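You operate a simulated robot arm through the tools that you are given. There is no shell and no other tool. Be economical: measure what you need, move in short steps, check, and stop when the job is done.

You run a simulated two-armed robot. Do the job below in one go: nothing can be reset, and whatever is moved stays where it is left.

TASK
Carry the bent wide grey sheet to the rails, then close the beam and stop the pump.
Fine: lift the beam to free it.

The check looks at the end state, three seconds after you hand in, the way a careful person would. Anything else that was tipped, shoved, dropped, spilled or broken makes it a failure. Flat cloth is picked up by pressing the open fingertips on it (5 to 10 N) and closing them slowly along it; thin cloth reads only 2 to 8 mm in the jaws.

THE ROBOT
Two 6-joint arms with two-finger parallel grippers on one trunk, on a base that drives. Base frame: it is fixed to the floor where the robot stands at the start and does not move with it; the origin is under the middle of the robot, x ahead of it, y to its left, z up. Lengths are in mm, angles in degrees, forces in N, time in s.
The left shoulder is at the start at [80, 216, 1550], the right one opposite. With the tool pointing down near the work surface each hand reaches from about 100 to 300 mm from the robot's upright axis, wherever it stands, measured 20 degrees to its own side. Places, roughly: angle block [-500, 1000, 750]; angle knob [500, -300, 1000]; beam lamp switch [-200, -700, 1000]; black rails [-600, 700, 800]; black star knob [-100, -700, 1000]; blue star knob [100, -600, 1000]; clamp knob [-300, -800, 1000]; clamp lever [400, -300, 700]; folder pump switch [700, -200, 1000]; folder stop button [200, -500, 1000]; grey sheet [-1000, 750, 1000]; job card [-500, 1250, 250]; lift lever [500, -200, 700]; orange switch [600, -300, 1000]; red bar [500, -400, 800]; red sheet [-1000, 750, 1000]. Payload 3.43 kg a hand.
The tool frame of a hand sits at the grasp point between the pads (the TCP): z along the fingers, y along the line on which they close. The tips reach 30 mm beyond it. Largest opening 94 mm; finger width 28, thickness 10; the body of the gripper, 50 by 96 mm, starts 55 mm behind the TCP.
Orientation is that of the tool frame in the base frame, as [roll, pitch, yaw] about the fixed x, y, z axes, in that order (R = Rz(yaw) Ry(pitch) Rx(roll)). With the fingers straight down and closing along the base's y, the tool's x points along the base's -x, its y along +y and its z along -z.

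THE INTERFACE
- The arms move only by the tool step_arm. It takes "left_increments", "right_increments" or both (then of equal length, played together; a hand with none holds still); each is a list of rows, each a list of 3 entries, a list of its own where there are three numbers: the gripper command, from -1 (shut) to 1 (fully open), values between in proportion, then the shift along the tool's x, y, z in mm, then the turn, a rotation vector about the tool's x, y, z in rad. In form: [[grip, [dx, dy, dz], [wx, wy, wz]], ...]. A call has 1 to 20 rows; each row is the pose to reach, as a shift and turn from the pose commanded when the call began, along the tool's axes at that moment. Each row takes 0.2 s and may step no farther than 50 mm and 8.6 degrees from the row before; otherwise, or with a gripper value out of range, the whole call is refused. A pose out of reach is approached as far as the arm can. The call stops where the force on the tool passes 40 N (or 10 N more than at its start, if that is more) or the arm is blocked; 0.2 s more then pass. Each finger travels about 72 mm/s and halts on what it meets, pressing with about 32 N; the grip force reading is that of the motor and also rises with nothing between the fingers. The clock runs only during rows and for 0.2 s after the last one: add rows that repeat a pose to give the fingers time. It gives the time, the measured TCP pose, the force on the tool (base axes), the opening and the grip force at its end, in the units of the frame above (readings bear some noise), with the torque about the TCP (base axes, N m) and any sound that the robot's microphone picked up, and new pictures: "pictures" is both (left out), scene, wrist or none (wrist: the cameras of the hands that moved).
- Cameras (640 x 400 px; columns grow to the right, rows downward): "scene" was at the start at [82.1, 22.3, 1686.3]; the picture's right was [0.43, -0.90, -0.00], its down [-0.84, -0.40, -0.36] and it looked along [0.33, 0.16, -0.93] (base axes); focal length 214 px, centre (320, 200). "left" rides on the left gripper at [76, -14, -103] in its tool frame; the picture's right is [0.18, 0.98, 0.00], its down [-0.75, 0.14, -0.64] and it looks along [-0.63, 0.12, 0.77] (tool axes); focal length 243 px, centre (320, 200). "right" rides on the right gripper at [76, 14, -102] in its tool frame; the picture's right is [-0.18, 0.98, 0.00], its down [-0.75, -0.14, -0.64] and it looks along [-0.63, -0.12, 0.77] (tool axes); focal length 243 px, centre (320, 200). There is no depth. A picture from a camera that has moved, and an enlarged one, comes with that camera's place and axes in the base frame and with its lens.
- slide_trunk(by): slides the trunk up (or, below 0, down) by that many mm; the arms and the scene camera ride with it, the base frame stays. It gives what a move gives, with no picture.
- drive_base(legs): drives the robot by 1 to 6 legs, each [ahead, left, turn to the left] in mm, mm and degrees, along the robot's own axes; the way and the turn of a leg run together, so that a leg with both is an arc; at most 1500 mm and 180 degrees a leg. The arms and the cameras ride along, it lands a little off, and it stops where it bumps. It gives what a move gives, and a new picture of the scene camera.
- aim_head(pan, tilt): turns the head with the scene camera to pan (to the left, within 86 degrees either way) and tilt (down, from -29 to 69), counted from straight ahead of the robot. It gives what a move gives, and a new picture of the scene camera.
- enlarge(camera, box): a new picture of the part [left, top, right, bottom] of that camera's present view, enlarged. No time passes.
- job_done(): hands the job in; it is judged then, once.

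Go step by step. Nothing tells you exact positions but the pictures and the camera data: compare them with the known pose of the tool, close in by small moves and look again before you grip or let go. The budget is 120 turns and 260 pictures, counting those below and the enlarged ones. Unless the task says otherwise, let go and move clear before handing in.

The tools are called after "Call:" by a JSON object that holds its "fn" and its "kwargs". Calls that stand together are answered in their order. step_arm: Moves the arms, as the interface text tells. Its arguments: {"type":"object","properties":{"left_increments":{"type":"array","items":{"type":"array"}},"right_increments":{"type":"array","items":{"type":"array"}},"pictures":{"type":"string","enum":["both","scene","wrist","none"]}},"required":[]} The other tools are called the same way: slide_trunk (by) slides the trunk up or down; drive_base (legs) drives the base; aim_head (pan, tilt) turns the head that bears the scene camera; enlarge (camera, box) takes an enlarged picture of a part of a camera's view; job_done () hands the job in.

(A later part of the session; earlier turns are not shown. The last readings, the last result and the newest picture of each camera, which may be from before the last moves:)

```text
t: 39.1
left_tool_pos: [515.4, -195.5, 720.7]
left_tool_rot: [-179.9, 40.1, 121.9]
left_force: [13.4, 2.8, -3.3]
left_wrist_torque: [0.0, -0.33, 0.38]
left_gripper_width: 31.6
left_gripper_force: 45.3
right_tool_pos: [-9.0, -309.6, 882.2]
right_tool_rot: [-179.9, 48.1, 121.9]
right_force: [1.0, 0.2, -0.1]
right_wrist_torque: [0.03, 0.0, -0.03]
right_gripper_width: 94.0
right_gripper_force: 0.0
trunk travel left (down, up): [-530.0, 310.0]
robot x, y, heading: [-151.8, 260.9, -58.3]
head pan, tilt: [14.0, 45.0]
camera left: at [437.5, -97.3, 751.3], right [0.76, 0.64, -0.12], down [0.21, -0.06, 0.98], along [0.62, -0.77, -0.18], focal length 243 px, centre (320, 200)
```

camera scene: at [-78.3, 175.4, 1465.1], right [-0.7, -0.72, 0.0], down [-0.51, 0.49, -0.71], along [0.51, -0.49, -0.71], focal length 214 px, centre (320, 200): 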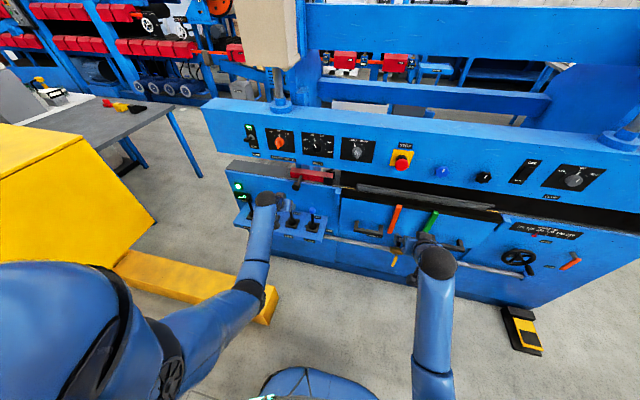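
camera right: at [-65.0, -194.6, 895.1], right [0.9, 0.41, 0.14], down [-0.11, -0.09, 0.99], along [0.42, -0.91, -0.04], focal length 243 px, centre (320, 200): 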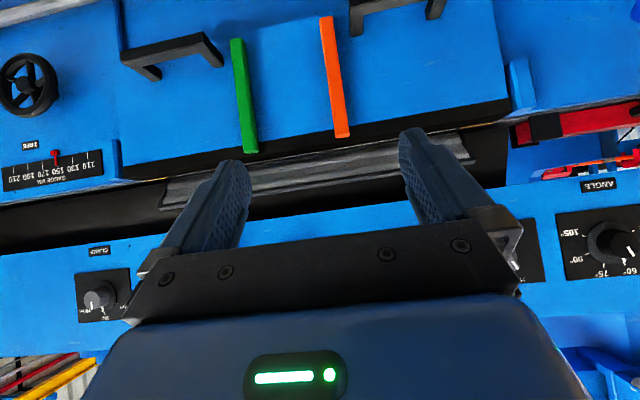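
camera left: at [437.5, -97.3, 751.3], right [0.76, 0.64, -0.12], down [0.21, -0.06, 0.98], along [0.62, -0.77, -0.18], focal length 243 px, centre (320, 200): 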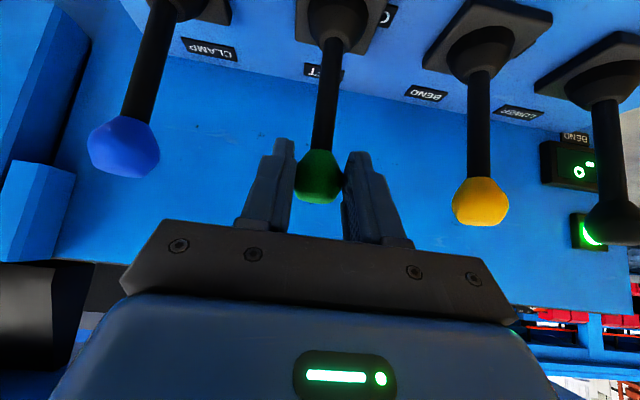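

The knob is gripped. I push it toward the machine (LIFT label at the back) and watch the beam.

Call:
{"fn": "step_arm", "kwargs": {"left_increments": [[-0.6, [-8, 2, 6], [0, 0, 0]], [-0.6, [-15, 2, 13], [0, 0, 0]], [-0.6, [-23, 2, 19], [0, 0, 0]], [-0.6, [-29, 2, 25], [0, 0, 0]], [-0.6, [-29, 2, 25], [0, 0, 0]], [-0.6, [-29, 2, 25], [0, 0, 0]], [-0.6, [-29, 2, 25], [0, 0, 0]]]}}

```text
t: 40.1
left_tool_pos: [530.4, -219.7, 718.0]
left_tool_rot: [-180.0, 39.3, 122.0]
left_force: [-8.3, 14.9, 10.9]
left_wrist_torque: [-0.79, -0.16, -0.09]
left_gripper_width: 32.1
left_gripper_force: 45.1
right_tool_pos: [-12.6, -308.0, 884.9]
right_tool_rot: [179.9, 48.2, 121.8]
right_force: [-1.2, -0.5, 0.2]
right_wrist_torque: [0.0, -0.01, 0.0]
right_gripper_width: 93.9
right_gripper_force: 0.0
trunk travel left (down, up): [-530.0, 310.0]
robot x, y, heading: [-152.3, 262.1, -58.2]
head pan, tilt: [14.0, 45.0]
stopped in row 5 (left hand): the force on the tool passed its limit at 40 N (the readings are from after the stop); the commanded pose is now the measured one
camera scene: at [-83.4, 180.3, 1465.9], right [-0.7, -0.72, 0.0], down [-0.51, 0.49, -0.71], along [0.51, -0.49, -0.7], focal length 214 px, centre (320, 200)
camera left: at [452.9, -122.4, 750.9], right [0.76, 0.64, -0.12], down [0.21, -0.07, 0.97], along [0.62, -0.76, -0.19], focal length 243 px, centre (320, 200)
```

scene: 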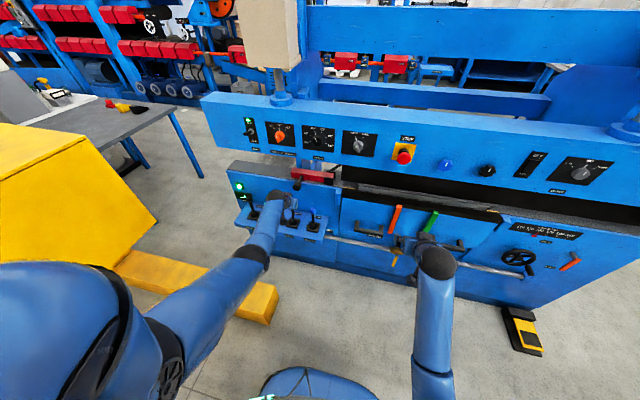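
left: 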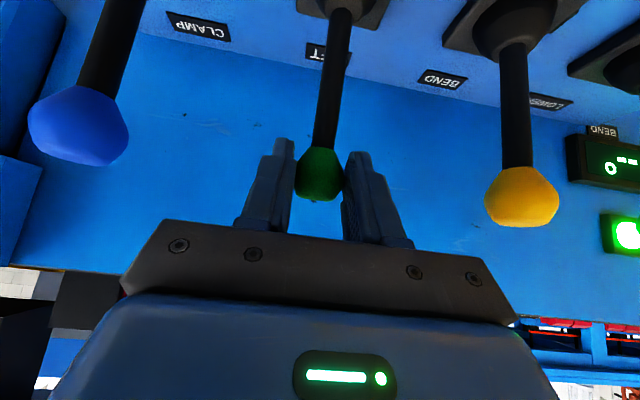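

The lever is at its stop and the beam seems to be rising. I hold it there.

Call:
{"fn": "step_arm", "kwargs": {"left_increments": [[-0.6, [0, 0, 0], [0, 0, 0]], [-0.6, [0, 0, 0], [0, 0, 0]], [-0.6, [0, 0, 0], [0, 0, 0]], [-0.6, [0, 0, 0], [0, 0, 0]], [-0.6, [0, 0, 0], [0, 0, 0]], [-0.6, [0, 0, 0], [0, 0, 0]], [-0.6, [0, 0, 0], [0, 0, 0]], [-0.6, [0, 0, 0], [0, 0, 0]], [-0.6, [0, 0, 0], [0, 0, 0]], [-0.6, [0, 0, 0], [0, 0, 0]]]}}

```text
t: 42.3
left_tool_pos: [530.6, -220.3, 719.4]
left_tool_rot: [-179.8, 39.3, 122.0]
left_force: [-6.6, 23.0, 14.0]
left_wrist_torque: [0.12, -0.08, 0.1]
left_gripper_width: 32.0
left_gripper_force: 45.2
right_tool_pos: [-12.0, -307.7, 884.7]
right_tool_rot: [-179.9, 48.4, 121.8]
right_force: [0.0, -0.2, -1.2]
right_wrist_torque: [0.0, 0.01, 0.01]
right_gripper_width: 94.1
right_gripper_force: 0.0
trunk travel left (down, up): [-530.0, 310.0]
robot x, y, heading: [-158.7, 259.8, -58.3]
head pan, tilt: [14.0, 45.0]
camera scene: at [-82.4, 182.1, 1465.7], right [-0.7, -0.72, 0.0], down [-0.51, 0.49, -0.71], along [0.51, -0.5, -0.7], focal length 214 px, centre (320, 200)
camera left: at [453.1, -122.3, 750.6], right [0.76, 0.64, -0.12], down [0.21, -0.07, 0.97], along [0.61, -0.77, -0.19], focal length 243 px, centre (320, 200)
```

scene: 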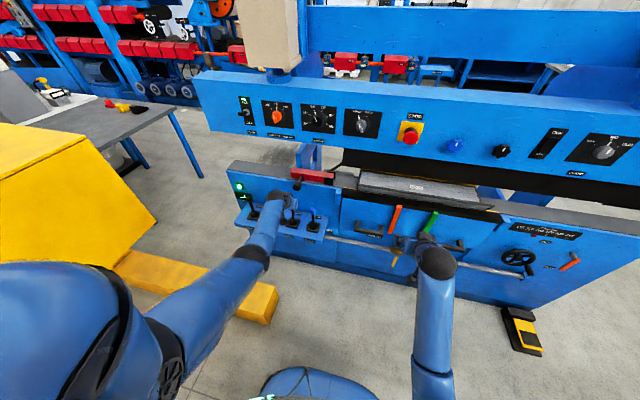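
left: 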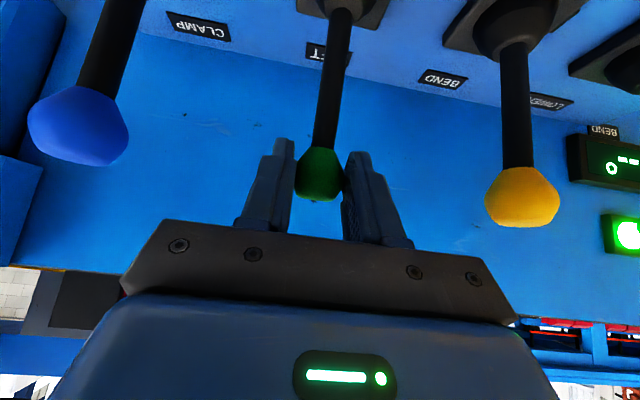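

The beam is rising and the sheet appears with a label on it. I keep holding.

Call:
{"fn": "step_arm", "kwargs": {"left_increments": [[-0.6, [0, 0, 0], [0, 0, 0]], [-0.6, [0, 0, 0], [0, 0, 0]], [-0.6, [0, 0, 0], [0, 0, 0]], [-0.6, [0, 0, 0], [0, 0, 0]], [-0.6, [0, 0, 0], [0, 0, 0]], [-0.6, [0, 0, 0], [0, 0, 0]], [-0.6, [0, 0, 0], [0, 0, 0]], [-0.6, [0, 0, 0], [0, 0, 0]], [-0.6, [0, 0, 0], [0, 0, 0]], [-0.6, [0, 0, 0], [0, 0, 0]], [-0.6, [0, 0, 0], [0, 0, 0]], [-0.6, [0, 0, 0], [0, 0, 0]], [-0.6, [0, 0, 0], [0, 0, 0]], [-0.6, [0, 0, 0], [0, 0, 0]], [-0.6, [0, 0, 0], [0, 0, 0]]], "pictures": "scene"}}

Call:
{"fn": "enlarge", "kwargs": {"camera": "scene", "box": [320, 100, 560, 250]}}

```text
t: 45.5
left_tool_pos: [529.1, -221.5, 718.1]
left_tool_rot: [-179.7, 39.4, 122.1]
left_force: [-3.9, 24.2, 13.2]
left_wrist_torque: [0.06, -0.08, 0.15]
left_gripper_width: 32.0
left_gripper_force: 44.4
right_tool_pos: [-11.3, -306.5, 887.1]
right_tool_rot: [180.0, 48.4, 121.8]
right_force: [-0.5, -0.4, 1.2]
right_wrist_torque: [-0.03, 0.0, -0.02]
right_gripper_width: 93.9
right_gripper_force: 0.0
trunk travel left (down, up): [-530.0, 310.0]
robot x, y, heading: [-154.2, 263.7, -58.0]
head pan, tilt: [14.0, 45.0]
camera scene: at [-82.0, 182.2, 1465.6], right [-0.7, -0.72, 0.0], down [-0.51, 0.49, -0.71], along [0.51, -0.5, -0.7], focal length 214 px, centre (320, 200)
```

scene: 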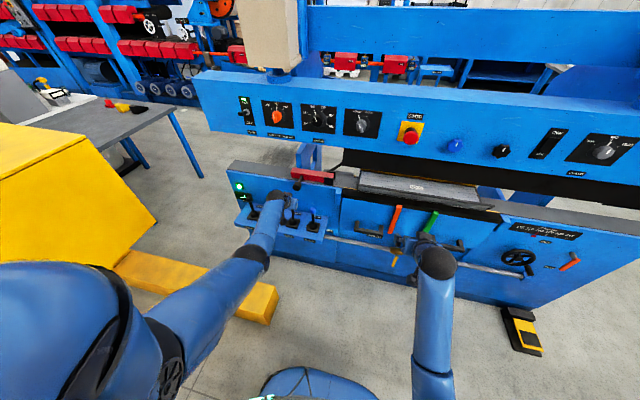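

```text
2.67 times, centred on (440, 175) of scene
camera zoom: at [-82.0, 182.2, 1465.6], right [-0.7, -0.72, 0.0], down [-0.51, 0.49, -0.71], along [0.51, -0.5, -0.7], focal length 572 px, centre (0, 267)
```

zoom: 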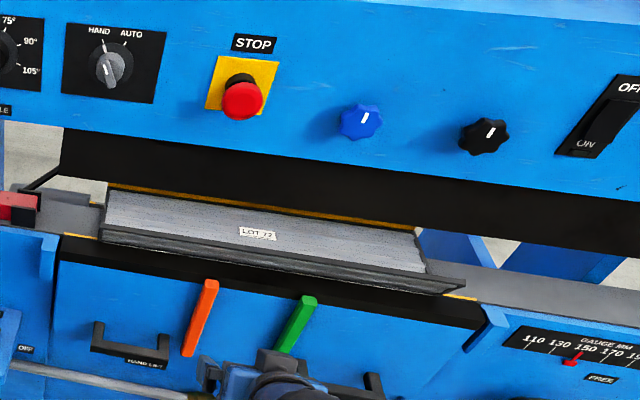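

The beam is fully up and the sheet ("LOT 77"-like label) is free. I let go of the lever and back off.

Call:
{"fn": "step_arm", "kwargs": {"left_increments": [[0.2, [0, 0, 0], [0, 0, 0]], [0.2, [0, 0, 0], [0, 0, 0]], [0.2, [0, 0, -40], [0, 0, 0]], [0.2, [0, 0, -80], [0, 0, 0]], [0.2, [0, 0, -120], [0, 0, 0]], [0.2, [0, 0, -160], [0, 0, 0]]]}}

Call:
{"fn": "aim_head", "kwargs": {"pan": -14, "tilt": 45}}

Call:
{"fn": "enlarge", "kwargs": {"camera": "scene", "box": [200, 100, 440, 250]}}

```text
t: 46.9
left_tool_pos: [475.4, -137.4, 838.6]
left_tool_rot: [-179.7, 39.0, 121.8]
left_force: [0.5, 0.2, 0.7]
left_wrist_torque: [-0.01, 0.02, 0.01]
left_gripper_width: 56.4
left_gripper_force: 0.0
right_tool_pos: [-11.6, -309.1, 884.5]
right_tool_rot: [179.9, 48.2, 121.9]
right_force: [-0.4, 0.7, 0.4]
right_wrist_torque: [-0.01, 0.01, -0.01]
right_gripper_width: 94.1
right_gripper_force: 0.2
trunk travel left (down, up): [-530.0, 310.0]
robot x, y, heading: [-156.2, 264.8, -58.3]
head pan, tilt: [14.0, 45.0]
camera scene: at [-79.9, 177.8, 1465.2], right [-0.7, -0.72, 0.0], down [-0.51, 0.49, -0.71], along [0.51, -0.49, -0.71], focal length 214 px, centre (320, 200)
camera left: at [398.6, -40.0, 871.2], right [0.76, 0.64, -0.12], down [0.22, -0.08, 0.97], along [0.61, -0.77, -0.2], focal length 243 px, centre (320, 200)
```

scene: 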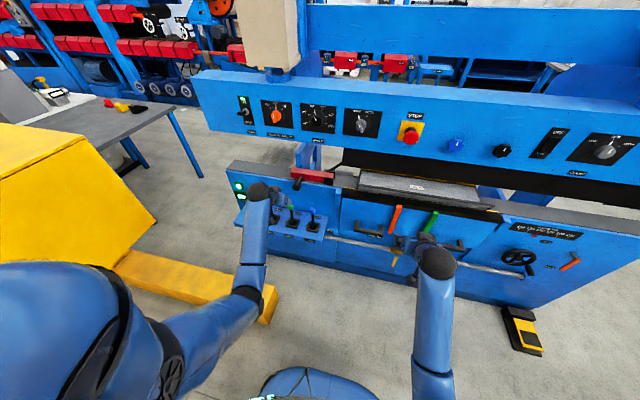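
left: 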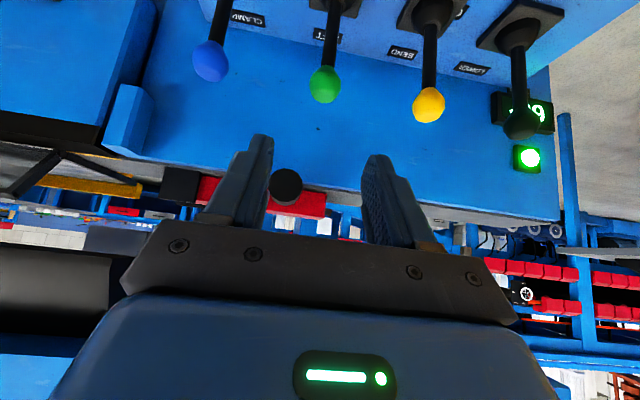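

```text
t: 47.8
left_tool_pos: [477.1, -138.7, 837.0]
left_tool_rot: [-179.8, 39.1, 121.9]
left_force: [-0.5, -0.2, 0.6]
left_wrist_torque: [-0.01, 0.01, 0.0]
left_gripper_width: 56.4
left_gripper_force: 0.2
right_tool_pos: [-9.8, -310.2, 883.1]
right_tool_rot: [180.0, 48.0, 121.8]
right_force: [-0.2, -0.1, -0.2]
right_wrist_torque: [0.03, 0.02, -0.01]
right_gripper_width: 93.8
right_gripper_force: 0.1
trunk travel left (down, up): [-530.0, 310.0]
robot x, y, heading: [-153.7, 262.4, -58.0]
head pan, tilt: [-14.0, 45.0]
camera scene: at [-112.5, 156.3, 1465.2], right [-0.95, -0.31, 0.0], down [-0.22, 0.67, -0.71], along [0.22, -0.67, -0.71], focal length 214 px, centre (320, 200)
```

scene: 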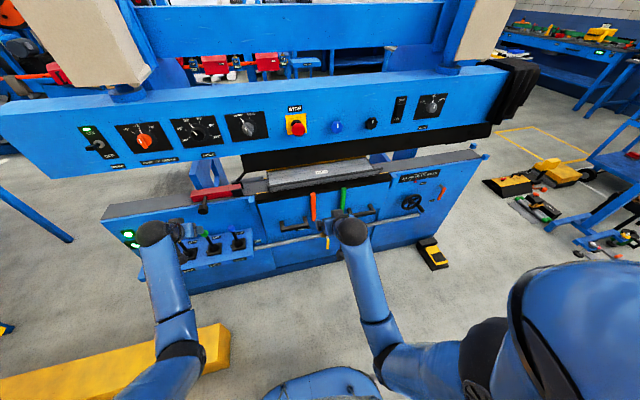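

```text
2.67 times, centred on (320, 175) of scene
camera zoom: at [-112.5, 156.3, 1465.2], right [-0.95, -0.31, 0.0], down [-0.22, 0.67, -0.71], along [0.22, -0.67, -0.71], focal length 572 px, centre (320, 267)
```

zoom: 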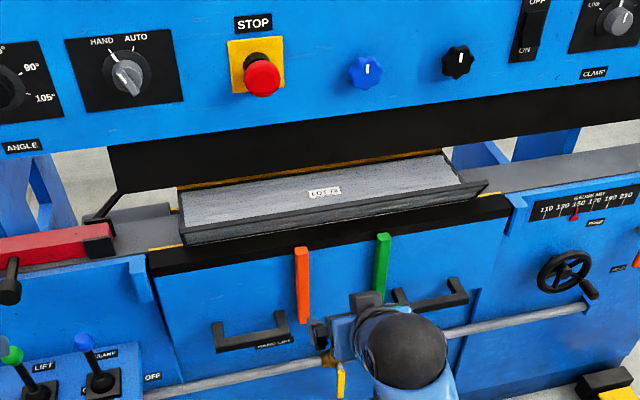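

The beam stays raised (lower edge ≈ z 1050); the sheet lies with its ~65 mm flange (top edge at z≈853) toward me, spanning from about (317,-437) to (-137,-716). I drive sideways so that it is centred before me.

Call:
{"fn": "drive_base", "kwargs": {"legs": [[0, -232, 0], [60, 0, 0]]}}

Call:
{"fn": "enlarge", "kwargs": {"camera": "right", "box": [0, 0, 640, 260]}}

Call:
{"fn": "enlarge", "kwargs": {"camera": "left", "box": [0, 0, 640, 260]}}

```text
t: 50.1
left_tool_pos: [310.3, -308.3, 838.7]
left_tool_rot: [-179.8, 39.2, 122.1]
left_force: [0.8, 0.4, 0.6]
left_wrist_torque: [-0.02, 0.02, 0.02]
left_gripper_width: 56.5
left_gripper_force: 0.0
right_tool_pos: [-176.7, -480.8, 883.8]
right_tool_rot: [180.0, 48.4, 122.0]
right_force: [-0.6, 0.0, -0.6]
right_wrist_torque: [0.0, 0.0, -0.02]
right_gripper_width: 93.9
right_gripper_force: 0.1
trunk travel left (down, up): [-530.0, 310.0]
robot x, y, heading: [-322.4, 86.4, -57.8]
head pan, tilt: [-14.0, 45.0]
camera scene: at [-280.4, -13.7, 1465.6], right [-0.95, -0.31, 0.0], down [-0.22, 0.67, -0.71], along [0.22, -0.67, -0.7], focal length 214 px, centre (320, 200)
```

scene: 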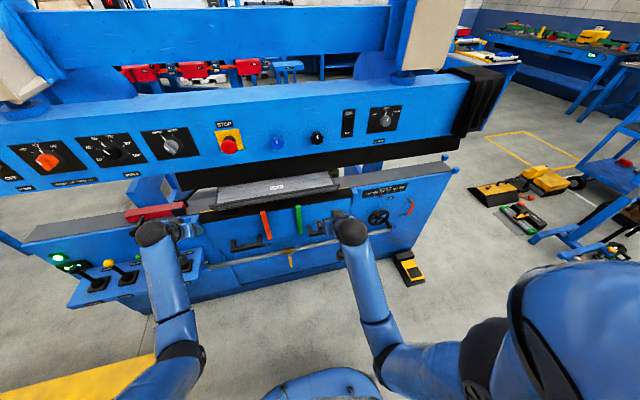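

```text
1.00 times, centred on (320, 130) of right (not enlarged: the box is as wide or as high as the picture)
camera zoom: at [-230.6, -365.3, 895.9], right [0.9, 0.42, 0.14], down [-0.11, -0.09, 0.99], along [0.42, -0.9, -0.04], focal length 243 px, centre (320, 270)
```

zoom: 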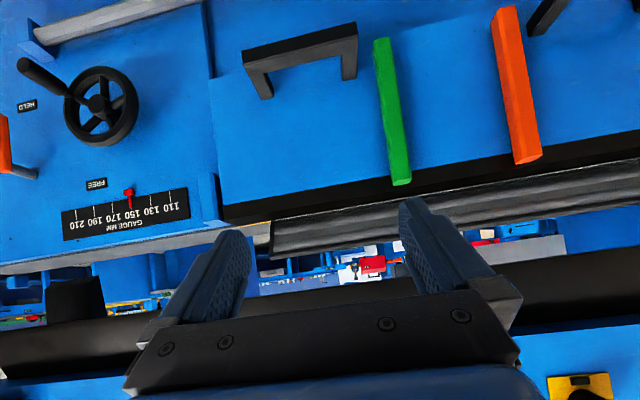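

```text
1.00 times, centred on (320, 130) of left (not enlarged: the box is as wide or as high as the picture)
camera zoom: at [232.7, -210.7, 871.7], right [0.76, 0.64, -0.12], down [0.22, -0.07, 0.97], along [0.62, -0.76, -0.19], focal length 243 px, centre (320, 270)
```

zoom: 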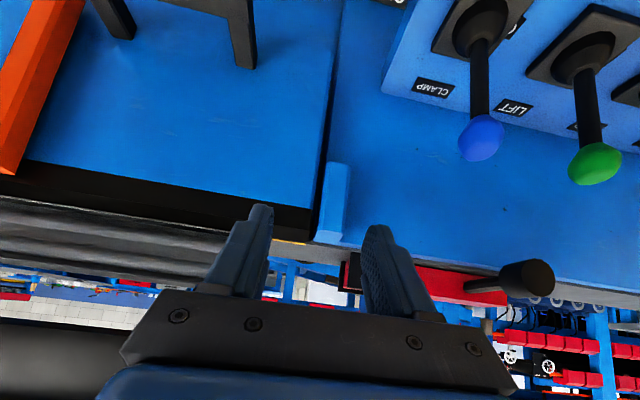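

I can see the flange and the raised die just above and behind it (die bottom ≈ z 917). I'll grip the flange with both hands, fingers pointing down along it; first I bring both hands up and in and set the tilt to 27 degrees.

Call:
{"fn": "step_arm", "kwargs": {"left_increments": [[0.0, [-12, -36, -15], [0, 0.04, 0]], [0.0, [-25, -72, -31], [0, 0.08, 0]], [0.0, [-38, -108, -46], [0, 0.12, 0]], [0.0, [-50, -144, -62], [0, 0.17, 0]], [0.0, [-63, -178, -77], [0, 0.213, 0]]], "right_increments": [[0.0, [-22, 5, 5], [0, 0.07, 0]], [0.0, [-44, 10, 9], [0, 0.14, 0]], [0.0, [-65, 16, 14], [0, 0.21, 0]], [0.0, [-87, 22, 18], [0, 0.29, 0]], [0.0, [-109, 27, 23], [0, 0.373, 0]]], "pictures": "scene"}}

```text
t: 51.4
left_tool_pos: [157.1, -405.7, 935.9]
left_tool_rot: [-179.8, 26.7, 122.1]
left_force: [0.0, -0.5, -0.6]
left_wrist_torque: [0.04, 0.0, -0.05]
left_gripper_width: 47.0
left_gripper_force: 0.0
right_tool_pos: [-105.7, -545.9, 947.5]
right_tool_rot: [180.0, 26.5, 121.9]
right_force: [0.3, -0.6, 0.2]
right_wrist_torque: [-0.03, 0.02, 0.0]
right_gripper_width: 46.9
right_gripper_force: 0.0
trunk travel left (down, up): [-530.0, 310.0]
robot x, y, heading: [-326.3, 84.5, -58.1]
head pan, tilt: [-14.0, 45.0]
camera scene: at [-279.1, -18.3, 1464.9], right [-0.95, -0.31, 0.0], down [-0.22, 0.67, -0.71], along [0.22, -0.67, -0.71], focal length 214 px, centre (320, 200)
```

scene: 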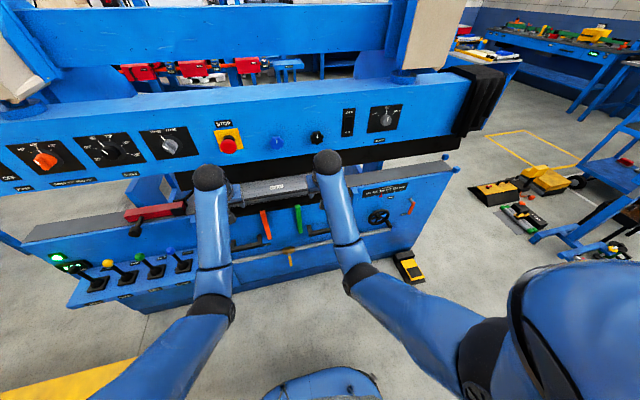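

Hands are in place. Now I turn both by 90 degrees about the finger axis so that they close across the flange.

Call:
{"fn": "step_arm", "kwargs": {"left_increments": [[0.0, [0, 0, 0], [0, 0, 0.143]], [0.0, [0, 0, 0], [0, 0, 0.286]], [0.0, [0, 0, 0], [0, 0, 0.428]], [0.0, [0, 0, 0], [0, 0, 0.571]], [0.0, [0, 0, 0], [0, 0, 0.714]], [0.0, [0, 0, 0], [0, 0, 0.857]], [0.0, [0, 0, 0], [0, 0, 1.0]], [0.0, [0, 0, 0], [0, 0, 1.142]], [0.0, [0, 0, 0], [0, 0, 1.285]], [0.0, [0, 0, 0], [0, 0, 1.428]], [0.0, [0, 0, 0], [0, 0, 1.571]]], "right_increments": [[0.0, [0, 0, 0], [0, 0, -0.143]], [0.0, [0, 0, 0], [0, 0, -0.286]], [0.0, [0, 0, 0], [0, 0, -0.428]], [0.0, [0, 0, 0], [0, 0, -0.571]], [0.0, [0, 0, 0], [0, 0, -0.714]], [0.0, [0, 0, 0], [0, 0, -0.857]], [0.0, [0, 0, 0], [0, 0, -1.0]], [0.0, [0, 0, 0], [0, 0, -1.142]], [0.0, [0, 0, 0], [0, 0, -1.285]], [0.0, [0, 0, 0], [0, 0, -1.428]], [0.0, [0, 0, 0], [0, 0, -1.571]]]}}

```text
t: 53.8
left_tool_pos: [158.6, -404.4, 936.8]
left_tool_rot: [153.1, 0.1, 31.8]
left_force: [0.2, -1.1, -0.7]
left_wrist_torque: [-0.02, 0.02, 0.0]
left_gripper_width: 47.2
left_gripper_force: 0.1
right_tool_pos: [-106.6, -544.4, 948.0]
right_tool_rot: [-153.1, -0.2, -147.9]
right_force: [-0.8, -0.8, -0.2]
right_wrist_torque: [0.02, 0.03, 0.01]
right_gripper_width: 47.0
right_gripper_force: 0.1
trunk travel left (down, up): [-530.0, 310.0]
robot x, y, heading: [-321.4, 90.2, -57.9]
head pan, tilt: [-14.0, 45.0]
camera scene: at [-278.9, -16.6, 1465.1], right [-0.95, -0.31, 0.0], down [-0.22, 0.67, -0.71], along [0.22, -0.67, -0.71], focal length 214 px, centre (320, 200)
camera right: at [-200.0, -535.0, 1033.9], right [-0.31, 0.84, -0.44], down [0.55, 0.54, 0.64], along [0.77, -0.05, -0.63], focal length 243 px, centre (320, 200)
camera left: at [193.9, -313.4, 1022.9], right [0.62, -0.65, 0.44], down [-0.73, -0.26, 0.64], along [-0.3, -0.72, -0.63], focal length 243 px, centre (320, 200)
```

scene: 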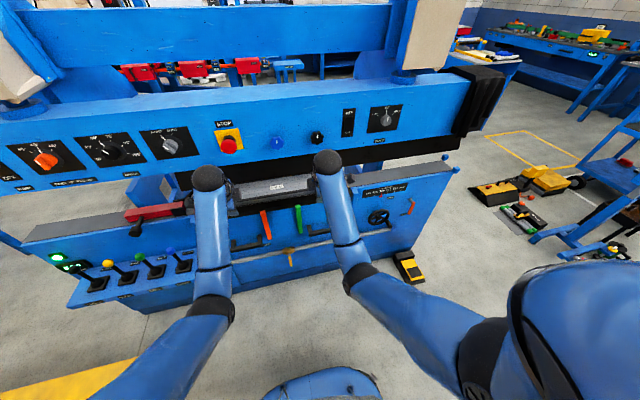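
right: 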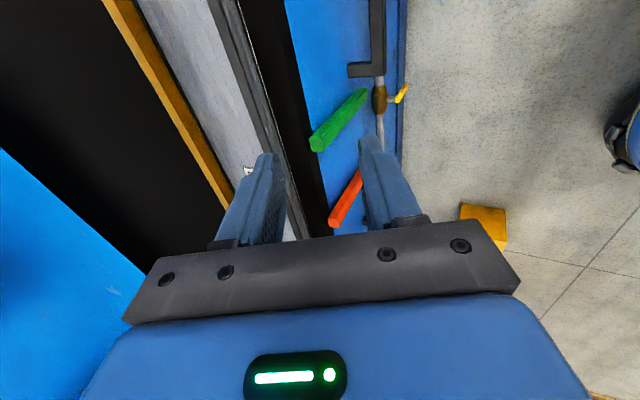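
left: 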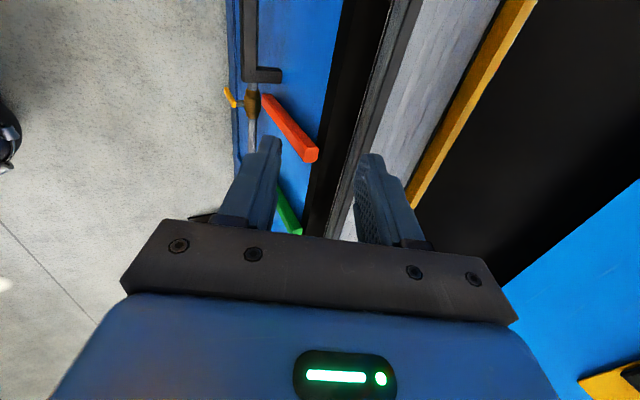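

Both grippers are aligned, with the flange showing between them. I enlarge both views to measure.

Call:
{"fn": "enlarge", "kwargs": {"camera": "right", "box": [100, 0, 420, 200]}}

Call:
{"fn": "enlarge", "kwargs": {"camera": "left", "box": [230, 0, 550, 200]}}

```text
2.00 times, centred on (260, 100) of right
camera zoom: at [-200.0, -535.0, 1033.9], right [-0.31, 0.84, -0.44], down [0.55, 0.54, 0.64], along [0.77, -0.05, -0.63], focal length 485 px, centre (440, 400)
```

zoom: 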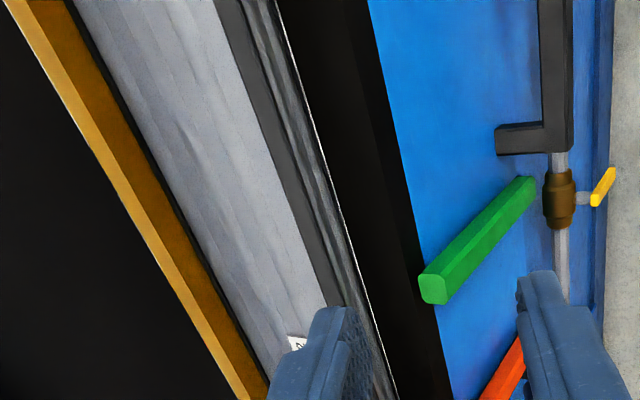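

```text
2.00 times, centred on (390, 100) of left
camera zoom: at [193.9, -313.4, 1022.9], right [0.62, -0.65, 0.44], down [-0.73, -0.26, 0.64], along [-0.3, -0.72, -0.63], focal length 485 px, centre (180, 400)
```

zoom: 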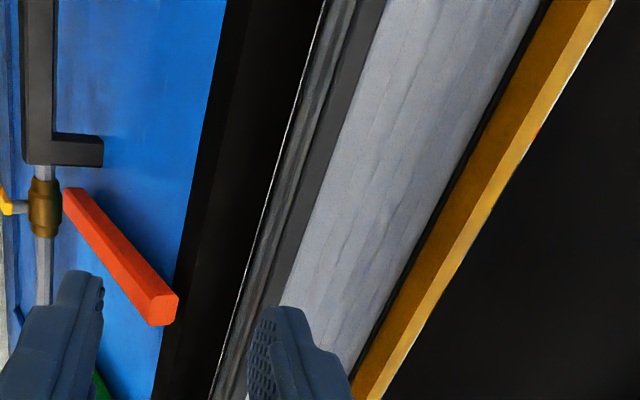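

The sheet is thick (about 12 mm), its edge dark; the flange top lies near n-distance ~530, z ~853. I narrow the fingers and approach to about 60 mm above the flange for a second look.

Call:
{"fn": "step_arm", "kwargs": {"left_increments": [[-0.2, [0, 17, 18], [0, 0, 0]], [-0.2, [0, 34, 36], [0, 0, 0]], [-0.2, [0, 51, 54], [0, 0, 0]]], "right_increments": [[-0.2, [0, -21, 24], [0, 0, 0]], [-0.2, [0, -42, 48], [0, 0, 0]], [-0.2, [0, -64, 72], [0, 0, 0]]]}}

Call:
{"fn": "enlarge", "kwargs": {"camera": "left", "box": [230, 0, 550, 200]}}

Call:
{"fn": "enlarge", "kwargs": {"camera": "right", "box": [100, 0, 420, 200]}}

```text
t: 54.5
left_tool_pos: [198.0, -464.4, 911.6]
left_tool_rot: [153.2, 0.2, 32.0]
left_force: [-0.6, 0.2, -0.2]
left_wrist_torque: [-0.01, -0.02, 0.03]
left_gripper_width: 37.5
left_gripper_force: 0.1
right_tool_pos: [-56.5, -620.6, 912.3]
right_tool_rot: [-153.3, 0.0, -148.0]
right_force: [-0.4, 0.2, -0.3]
right_wrist_torque: [-0.02, -0.01, 0.0]
right_gripper_width: 37.6
right_gripper_force: 0.1
trunk travel left (down, up): [-530.0, 310.0]
robot x, y, heading: [-320.0, 85.6, -58.2]
head pan, tilt: [-14.0, 45.0]
camera scene: at [-278.2, -17.8, 1465.0], right [-0.95, -0.31, 0.0], down [-0.22, 0.67, -0.71], along [0.22, -0.67, -0.71], focal length 214 px, centre (320, 200)
camera right: at [-151.7, -610.8, 998.4], right [-0.31, 0.84, -0.44], down [0.55, 0.54, 0.64], along [0.77, -0.05, -0.63], focal length 243 px, centre (320, 200)
camera left: at [232.1, -373.4, 998.3], right [0.62, -0.65, 0.44], down [-0.72, -0.26, 0.64], along [-0.3, -0.72, -0.63], focal length 243 px, centre (320, 200)
```

scene: 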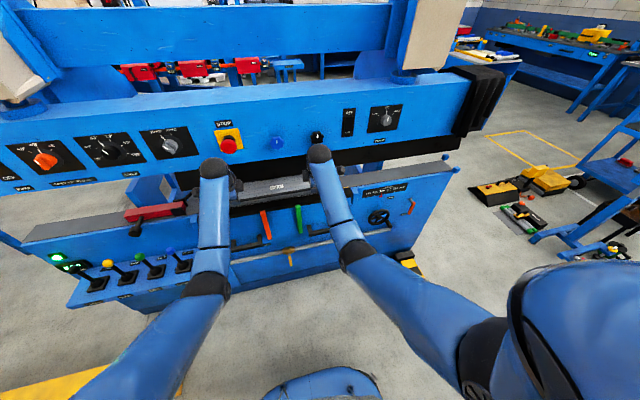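
right: 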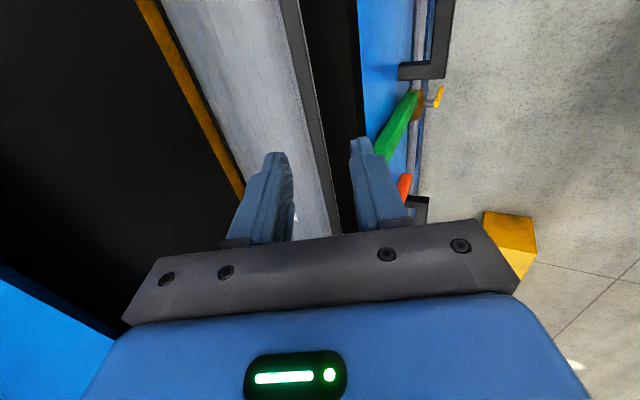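
left: 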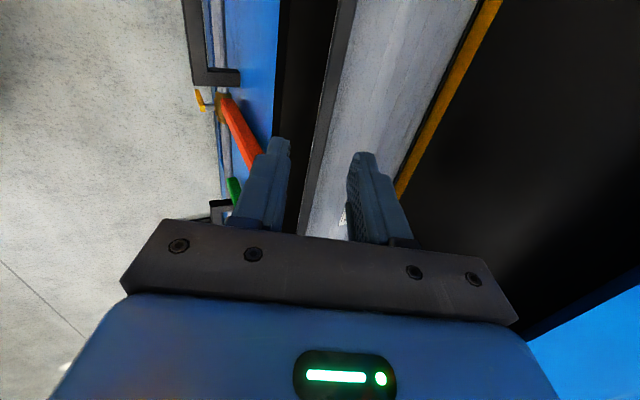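

```text
2.00 times, centred on (390, 100) of left
camera zoom: at [232.1, -373.4, 998.3], right [0.62, -0.65, 0.44], down [-0.72, -0.26, 0.64], along [-0.3, -0.72, -0.63], focal length 485 px, centre (180, 400)
```

zoom: 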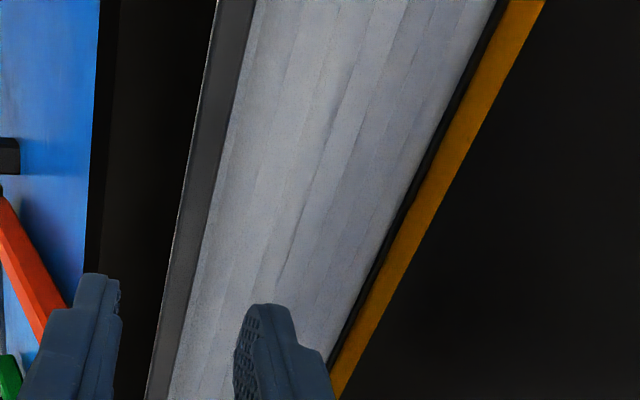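

```text
2.00 times, centred on (260, 100) of right
camera zoom: at [-151.7, -610.8, 998.4], right [-0.31, 0.84, -0.44], down [0.55, 0.54, 0.64], along [0.77, -0.05, -0.63], focal length 485 px, centre (440, 400)
```

zoom: 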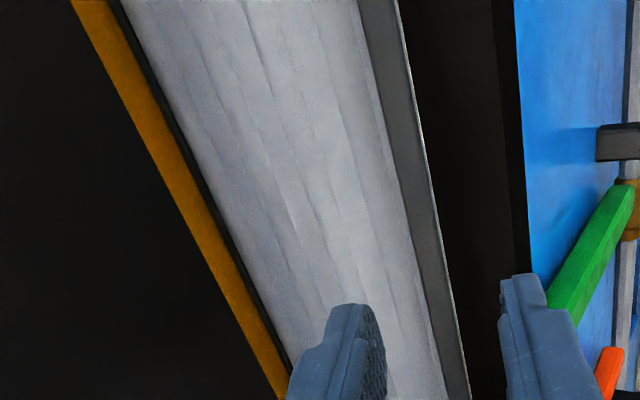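

Triangulation puts the flange's upper edge at about n=531, z=853, with the die lip (z≈908) clear of the gripper bodies. I go down along the flange, fingers straddling it.

Call:
{"fn": "step_arm", "kwargs": {"left_increments": [[-0.2, [0, 0, 20], [-0.026, 0, 0]], [-0.2, [0, 1, 40], [-0.052, 0, 0]], [-0.2, [0, 1, 58], [-0.052, 0, 0]]], "right_increments": [[-0.2, [0, 0, 20], [0.026, 0, 0]], [-0.2, [0, -1, 40], [0.052, 0, 0]], [-0.2, [0, -1, 58], [0.052, 0, 0]]], "pictures": "wrist"}}

```text
t: 55.4
left_tool_pos: [211.8, -488.0, 861.0]
left_tool_rot: [150.2, 0.1, 32.0]
left_force: [1.0, 0.3, -0.7]
left_wrist_torque: [-0.02, -0.01, 0.0]
left_gripper_width: 37.4
left_gripper_force: 0.0
right_tool_pos: [-43.7, -642.4, 859.9]
right_tool_rot: [-150.3, 0.0, -148.1]
right_force: [-0.7, 0.2, 0.5]
right_wrist_torque: [0.0, -0.02, 0.0]
right_gripper_width: 37.6
right_gripper_force: 0.0
trunk travel left (down, up): [-530.0, 310.0]
robot x, y, heading: [-321.0, 86.3, -58.2]
head pan, tilt: [-14.0, 45.0]
camera right: at [-140.4, -628.5, 943.2], right [-0.3, 0.82, -0.49], down [0.54, 0.56, 0.63], along [0.79, -0.08, -0.61], focal length 243 px, centre (320, 200)
camera left: at [243.7, -393.3, 944.3], right [0.61, -0.62, 0.49], down [-0.74, -0.23, 0.63], along [-0.28, -0.75, -0.6], focal length 243 px, centre (320, 200)
```

right: 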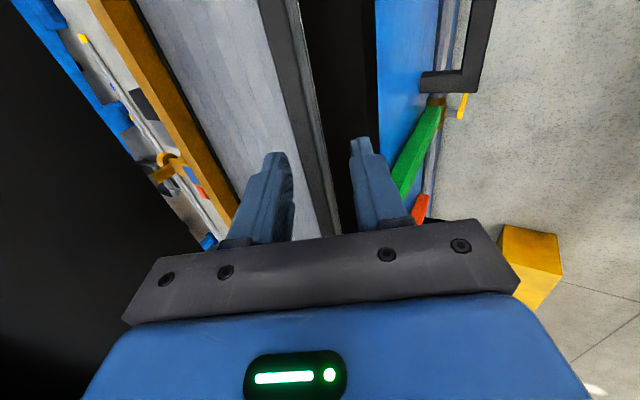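
left: 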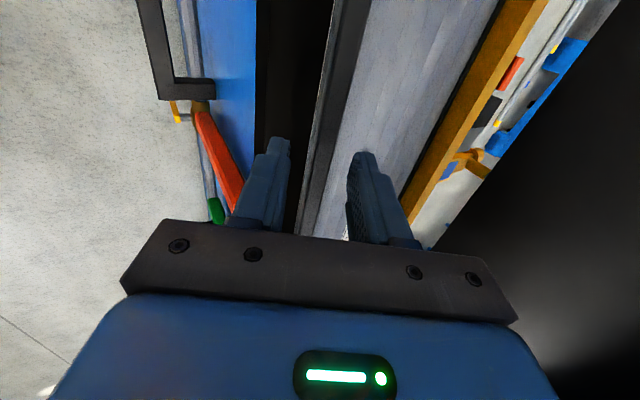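

The fingers straddle the flange on both sides; the flange sits a bit toward the near finger. I go 18 mm deeper, correct slightly and close slowly.

Call:
{"fn": "step_arm", "kwargs": {"left_increments": [[-0.2, [0, -5, 9], [0, 0, 0]], [-0.2, [0, -5, 18], [0, 0, 0]], [-0.5, [0, -5, 18], [0, 0, 0]], [-0.8, [0, -5, 18], [0, 0, 0]], [-1, [0, -5, 18], [0, 0, 0]], [-1, [0, -5, 18], [0, 0, 0]]], "right_increments": [[-0.2, [0, 2, 9], [0, 0, 0]], [-0.2, [0, 2, 18], [0, 0, 0]], [-0.5, [0, 2, 18], [0, 0, 0]], [-0.8, [0, 2, 18], [0, 0, 0]], [-1, [0, 2, 18], [0, 0, 0]], [-1, [0, 2, 18], [0, 0, 0]]], "pictures": "wrist"}}

```text
t: 56.8
left_tool_pos: [213.5, -491.2, 844.0]
left_tool_rot: [149.9, 0.3, 31.8]
left_force: [2.7, -2.9, 7.1]
left_wrist_torque: [-0.22, -0.12, -0.01]
left_gripper_width: 14.1
left_gripper_force: 31.8
right_tool_pos: [-38.6, -649.3, 845.6]
right_tool_rot: [-150.1, -0.1, -148.1]
right_force: [1.0, -2.8, 4.0]
right_wrist_torque: [-0.25, -0.16, 0.05]
right_gripper_width: 14.2
right_gripper_force: 32.4
trunk travel left (down, up): [-530.0, 310.0]
robot x, y, heading: [-318.1, 90.5, -58.1]
head pan, tilt: [-14.0, 45.0]
camera right: at [-136.1, -635.5, 928.4], right [-0.29, 0.82, -0.49], down [0.54, 0.57, 0.63], along [0.79, -0.08, -0.61], focal length 243 px, centre (320, 200)
camera left: at [245.2, -396.8, 927.9], right [0.61, -0.62, 0.49], down [-0.74, -0.23, 0.63], along [-0.28, -0.75, -0.6], focal length 243 px, centre (320, 200)
```

right: 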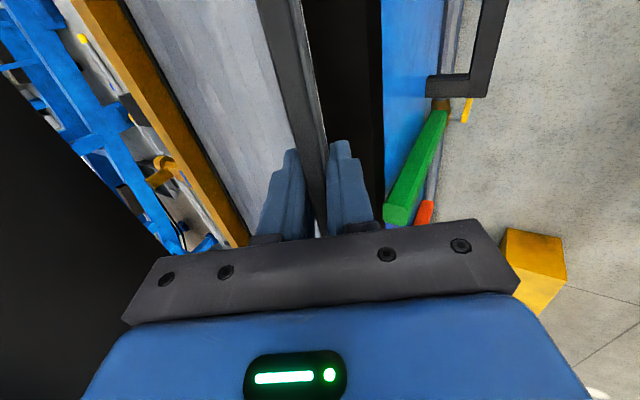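
left: 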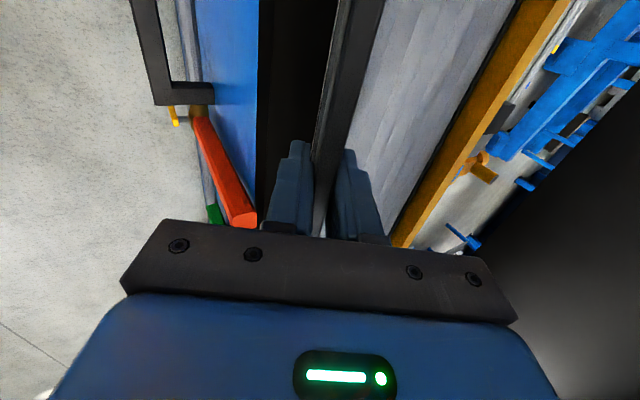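

Both hands hold the flange (14 mm thick). I lift by 10 mm to feel the weight.

Call:
{"fn": "step_arm", "kwargs": {"left_increments": [[-1, [0, 2.5, -4.3], [0, 0, 0]], [-1, [0, 5, -8.7], [0, 0, 0]], [-1, [0, 5, -8.7], [0, 0, 0]], [-1, [0, 5, -8.7], [0, 0, 0]]], "right_increments": [[-1, [0, -2.5, -4.3], [0, 0, 0]], [-1, [0, -5, -8.7], [0, 0, 0]], [-1, [0, -5, -8.7], [0, 0, 0]], [-1, [0, -5, -8.7], [0, 0, 0]]]}}

```text
t: 57.8
left_tool_pos: [213.6, -492.4, 851.4]
left_tool_rot: [150.1, 0.0, 32.0]
left_force: [0.2, -1.4, -1.5]
left_wrist_torque: [0.2, 0.08, 0.34]
left_gripper_width: 14.3
left_gripper_force: 32.5
right_tool_pos: [-39.3, -650.4, 854.0]
right_tool_rot: [-150.4, 0.0, -148.0]
right_force: [-0.8, 1.2, -3.2]
right_wrist_torque: [-0.03, 0.26, 0.22]
right_gripper_width: 14.2
right_gripper_force: 31.9
trunk travel left (down, up): [-530.0, 310.0]
robot x, y, heading: [-321.2, 89.4, -58.1]
head pan, tilt: [-14.0, 45.0]
camera scene: at [-278.2, -17.7, 1465.0], right [-0.95, -0.31, 0.0], down [-0.22, 0.67, -0.71], along [0.22, -0.67, -0.71], focal length 214 px, centre (320, 200)
camera right: at [-135.4, -636.9, 936.7], right [-0.3, 0.82, -0.49], down [0.54, 0.56, 0.63], along [0.79, -0.07, -0.61], focal length 243 px, centre (320, 200)
camera left: at [245.2, -397.1, 935.3], right [0.61, -0.63, 0.49], down [-0.74, -0.23, 0.63], along [-0.28, -0.75, -0.6], focal length 243 px, centre (320, 200)
```

scene: 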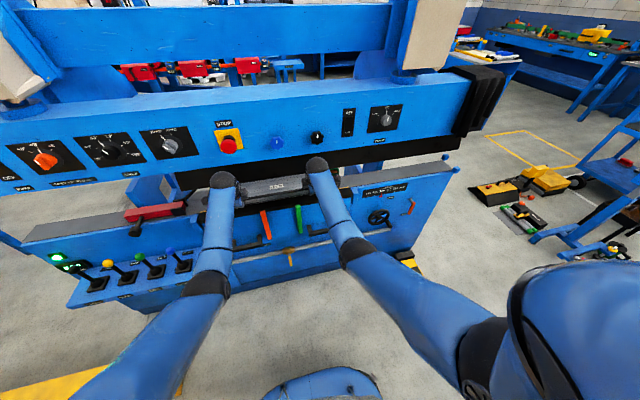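
right: 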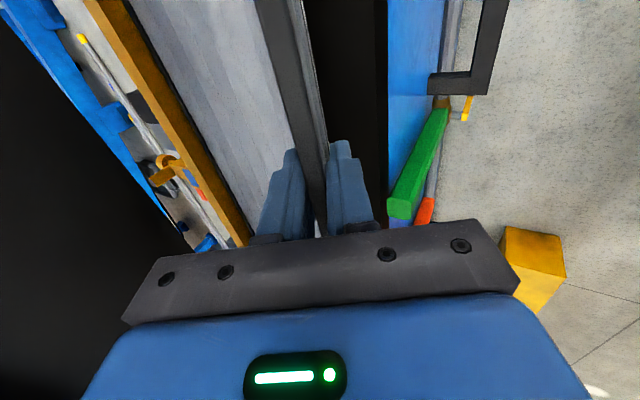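
left: 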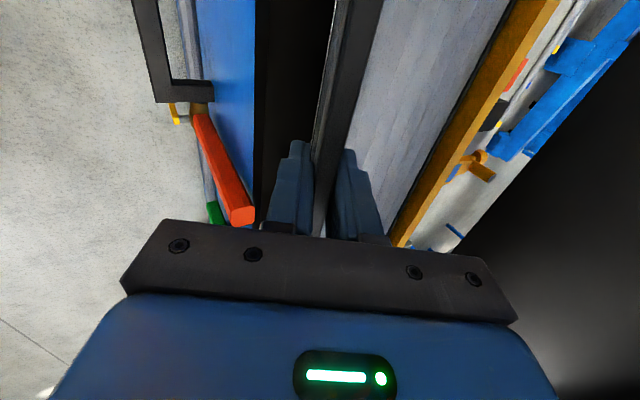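

The sheet is light and lifts freely. I raise it a bit more and back the robot off 180 mm to draw it out of the folder.

Call:
{"fn": "step_arm", "kwargs": {"left_increments": [[-1, [0, 4, -7], [0, 0, 0]], [-1, [0, 8, -13], [0, 0, 0]]], "right_increments": [[-1, [0, -4, -7], [0, 0, 0]], [-1, [0, -8, -13], [0, 0, 0]]], "pictures": "none"}}

Call:
{"fn": "drive_base", "kwargs": {"legs": [[-90, 0, 0], [-90, 0, 0]]}}

```text
t: 58.4
left_tool_pos: [214.3, -492.4, 868.5]
left_tool_rot: [150.1, 0.2, 31.8]
left_force: [-5.5, -0.9, -0.5]
left_wrist_torque: [0.22, 0.07, -0.03]
left_gripper_width: 14.1
left_gripper_force: 31.7
right_tool_pos: [-39.0, -650.4, 870.5]
right_tool_rot: [-150.3, 0.0, -148.0]
right_force: [5.2, 1.1, -4.6]
right_wrist_torque: [-0.32, 0.72, -0.42]
right_gripper_width: 14.2
right_gripper_force: 31.3
trunk travel left (down, up): [-530.0, 310.0]
robot x, y, heading: [-322.5, 92.2, -58.2]
head pan, tilt: [-14.0, 45.0]
```

```text
t: 60.2
left_tool_pos: [121.3, -341.0, 867.3]
left_tool_rot: [150.3, 0.2, 32.1]
left_force: [-11.9, -6.6, -0.6]
left_wrist_torque: [0.05, 0.31, -0.04]
left_gripper_width: 14.0
left_gripper_force: 31.6
right_tool_pos: [-133.1, -497.3, 868.5]
right_tool_rot: [-150.4, 0.0, -147.8]
right_force: [11.5, 6.3, -5.0]
right_wrist_torque: [-0.06, 0.41, -0.16]
right_gripper_width: 14.1
right_gripper_force: 32.3
trunk travel left (down, up): [-530.0, 310.0]
robot x, y, heading: [-416.1, 242.5, -57.9]
head pan, tilt: [-14.0, 45.0]
camera scene: at [-372.3, 133.2, 1464.7], right [-0.95, -0.31, 0.0], down [-0.22, 0.67, -0.7], along [0.22, -0.67, -0.71], focal length 214 px, centre (320, 200)
```

scene: 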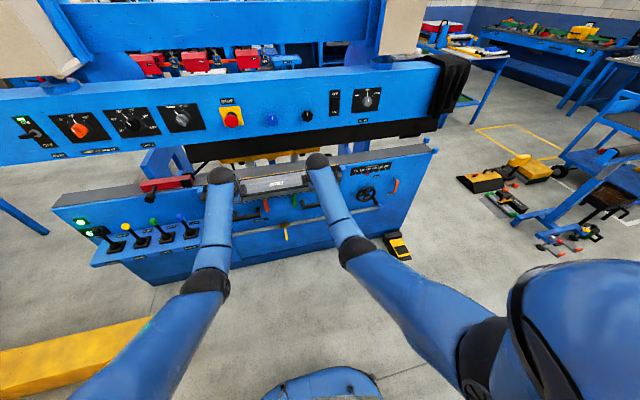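

The sheet is out, hanging level and weighing about 6 N. I raise the trunk and draw the hands in closer for the turn.

Call:
{"fn": "slide_trunk", "kwargs": {"by": 140}}

Call:
{"fn": "step_arm", "kwargs": {"left_increments": [[-1, [0, -35, -20], [0, 0, 0]], [-1, [0, -69, -40], [0, 0, 0]], [-1, [0, -109, -17], [0, 0, 0]], [-1, [0, -149, 6], [0, 0, 0]], [-1, [0, -189, 29], [0, 0, 0]]], "right_increments": [[-1, [0, 35, -20], [0, 0, 0]], [-1, [0, 69, -40], [0, 0, 0]], [-1, [0, 109, -17], [0, 0, 0]], [-1, [0, 149, 6], [0, 0, 0]], [-1, [0, 189, 29], [0, 0, 0]]], "pictures": "scene"}}

```text
t: 61.8
left_tool_pos: [119.7, -340.1, 1007.9]
left_tool_rot: [150.2, 0.3, 32.1]
left_force: [-0.4, -0.6, -2.7]
left_wrist_torque: [0.17, 0.09, 0.06]
left_gripper_width: 14.2
left_gripper_force: 32.0
right_tool_pos: [-133.1, -497.3, 1010.4]
right_tool_rot: [-150.4, 0.0, -147.9]
right_force: [0.3, 0.1, -2.2]
right_wrist_torque: [0.08, 0.12, -0.01]
right_gripper_width: 14.4
right_gripper_force: 32.1
trunk travel left (down, up): [-670.0, 170.0]
robot x, y, heading: [-417.9, 240.4, -58.0]
head pan, tilt: [-14.0, 45.0]
```

```text
t: 63.0
left_tool_pos: [38.2, -210.8, 891.2]
left_tool_rot: [150.0, 0.1, 32.0]
left_force: [0.6, 3.3, -3.6]
left_wrist_torque: [0.58, -0.64, -0.12]
left_gripper_width: 14.2
left_gripper_force: 32.0
right_tool_pos: [-215.6, -365.1, 891.9]
right_tool_rot: [-150.1, 0.1, -148.0]
right_force: [-0.6, -3.3, -1.4]
right_wrist_torque: [-0.07, 0.38, -0.74]
right_gripper_width: 14.4
right_gripper_force: 32.4
trunk travel left (down, up): [-670.0, 170.0]
robot x, y, heading: [-414.5, 240.5, -58.1]
head pan, tilt: [-14.0, 45.0]
camera scene: at [-375.3, 137.9, 1605.5], right [-0.95, -0.31, 0.0], down [-0.22, 0.67, -0.71], along [0.22, -0.67, -0.71], focal length 214 px, centre (320, 200)
```

scene: 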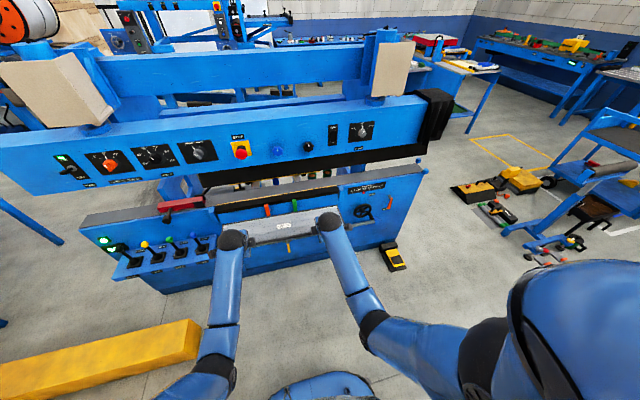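

I draw it in further the same way.

Call:
{"fn": "slide_trunk", "kwargs": {"by": 165}}

Call:
{"fn": "step_arm", "kwargs": {"left_increments": [[-1, [0, -47, 10], [0, 0, 0]], [-1, [0, -94, 19], [0, 0, 0]], [-1, [0, -141, 29], [0, 0, 0]], [-1, [0, -188, 39], [0, 0, 0]], [-1, [0, -235, 48], [0, 0, 0]]], "right_increments": [[-1, [0, 47, 10], [0, 0, 0]], [-1, [0, 94, 19], [0, 0, 0]], [-1, [0, 141, 29], [0, 0, 0]], [-1, [0, 188, 39], [0, 0, 0]], [-1, [0, 235, 48], [0, 0, 0]]], "pictures": "scene"}}

```text
t: 64.9
left_tool_pos: [40.0, -212.9, 1054.1]
left_tool_rot: [150.2, 0.2, 31.9]
left_force: [-1.2, 2.1, -4.2]
left_wrist_torque: [0.23, -0.02, -0.41]
left_gripper_width: 14.3
left_gripper_force: 31.5
right_tool_pos: [-214.5, -367.3, 1055.3]
right_tool_rot: [-150.3, 0.0, -147.9]
right_force: [0.5, -3.1, 0.0]
right_wrist_torque: [0.35, -0.24, -0.33]
right_gripper_width: 14.4
right_gripper_force: 31.9
trunk travel left (down, up): [-835.0, 5.0]
robot x, y, heading: [-415.7, 238.3, -58.0]
head pan, tilt: [-14.0, 45.0]
```

```text
t: 66.1
left_tool_pos: [-57.2, -55.9, 896.6]
left_tool_rot: [149.9, 0.2, 32.0]
left_force: [-3.8, -0.5, -3.6]
left_wrist_torque: [0.03, 0.3, -0.61]
left_gripper_width: 14.0
left_gripper_force: 32.1
right_tool_pos: [-313.5, -211.4, 898.9]
right_tool_rot: [-150.0, 0.1, -147.9]
right_force: [4.8, 0.9, -0.2]
right_wrist_torque: [0.48, -0.51, -0.05]
right_gripper_width: 14.2
right_gripper_force: 31.8
trunk travel left (down, up): [-835.0, 5.0]
robot x, y, heading: [-415.8, 244.5, -57.9]
head pan, tilt: [-14.0, 45.0]
camera scene: at [-376.0, 139.4, 1770.5], right [-0.95, -0.31, 0.0], down [-0.22, 0.67, -0.71], along [0.22, -0.67, -0.71], focal length 214 px, centre (320, 200)
```

scene: 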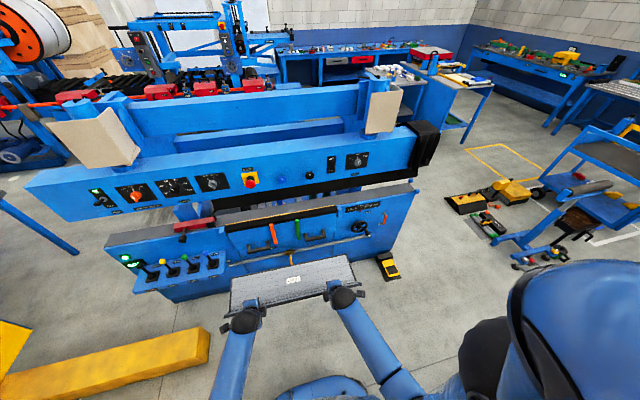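

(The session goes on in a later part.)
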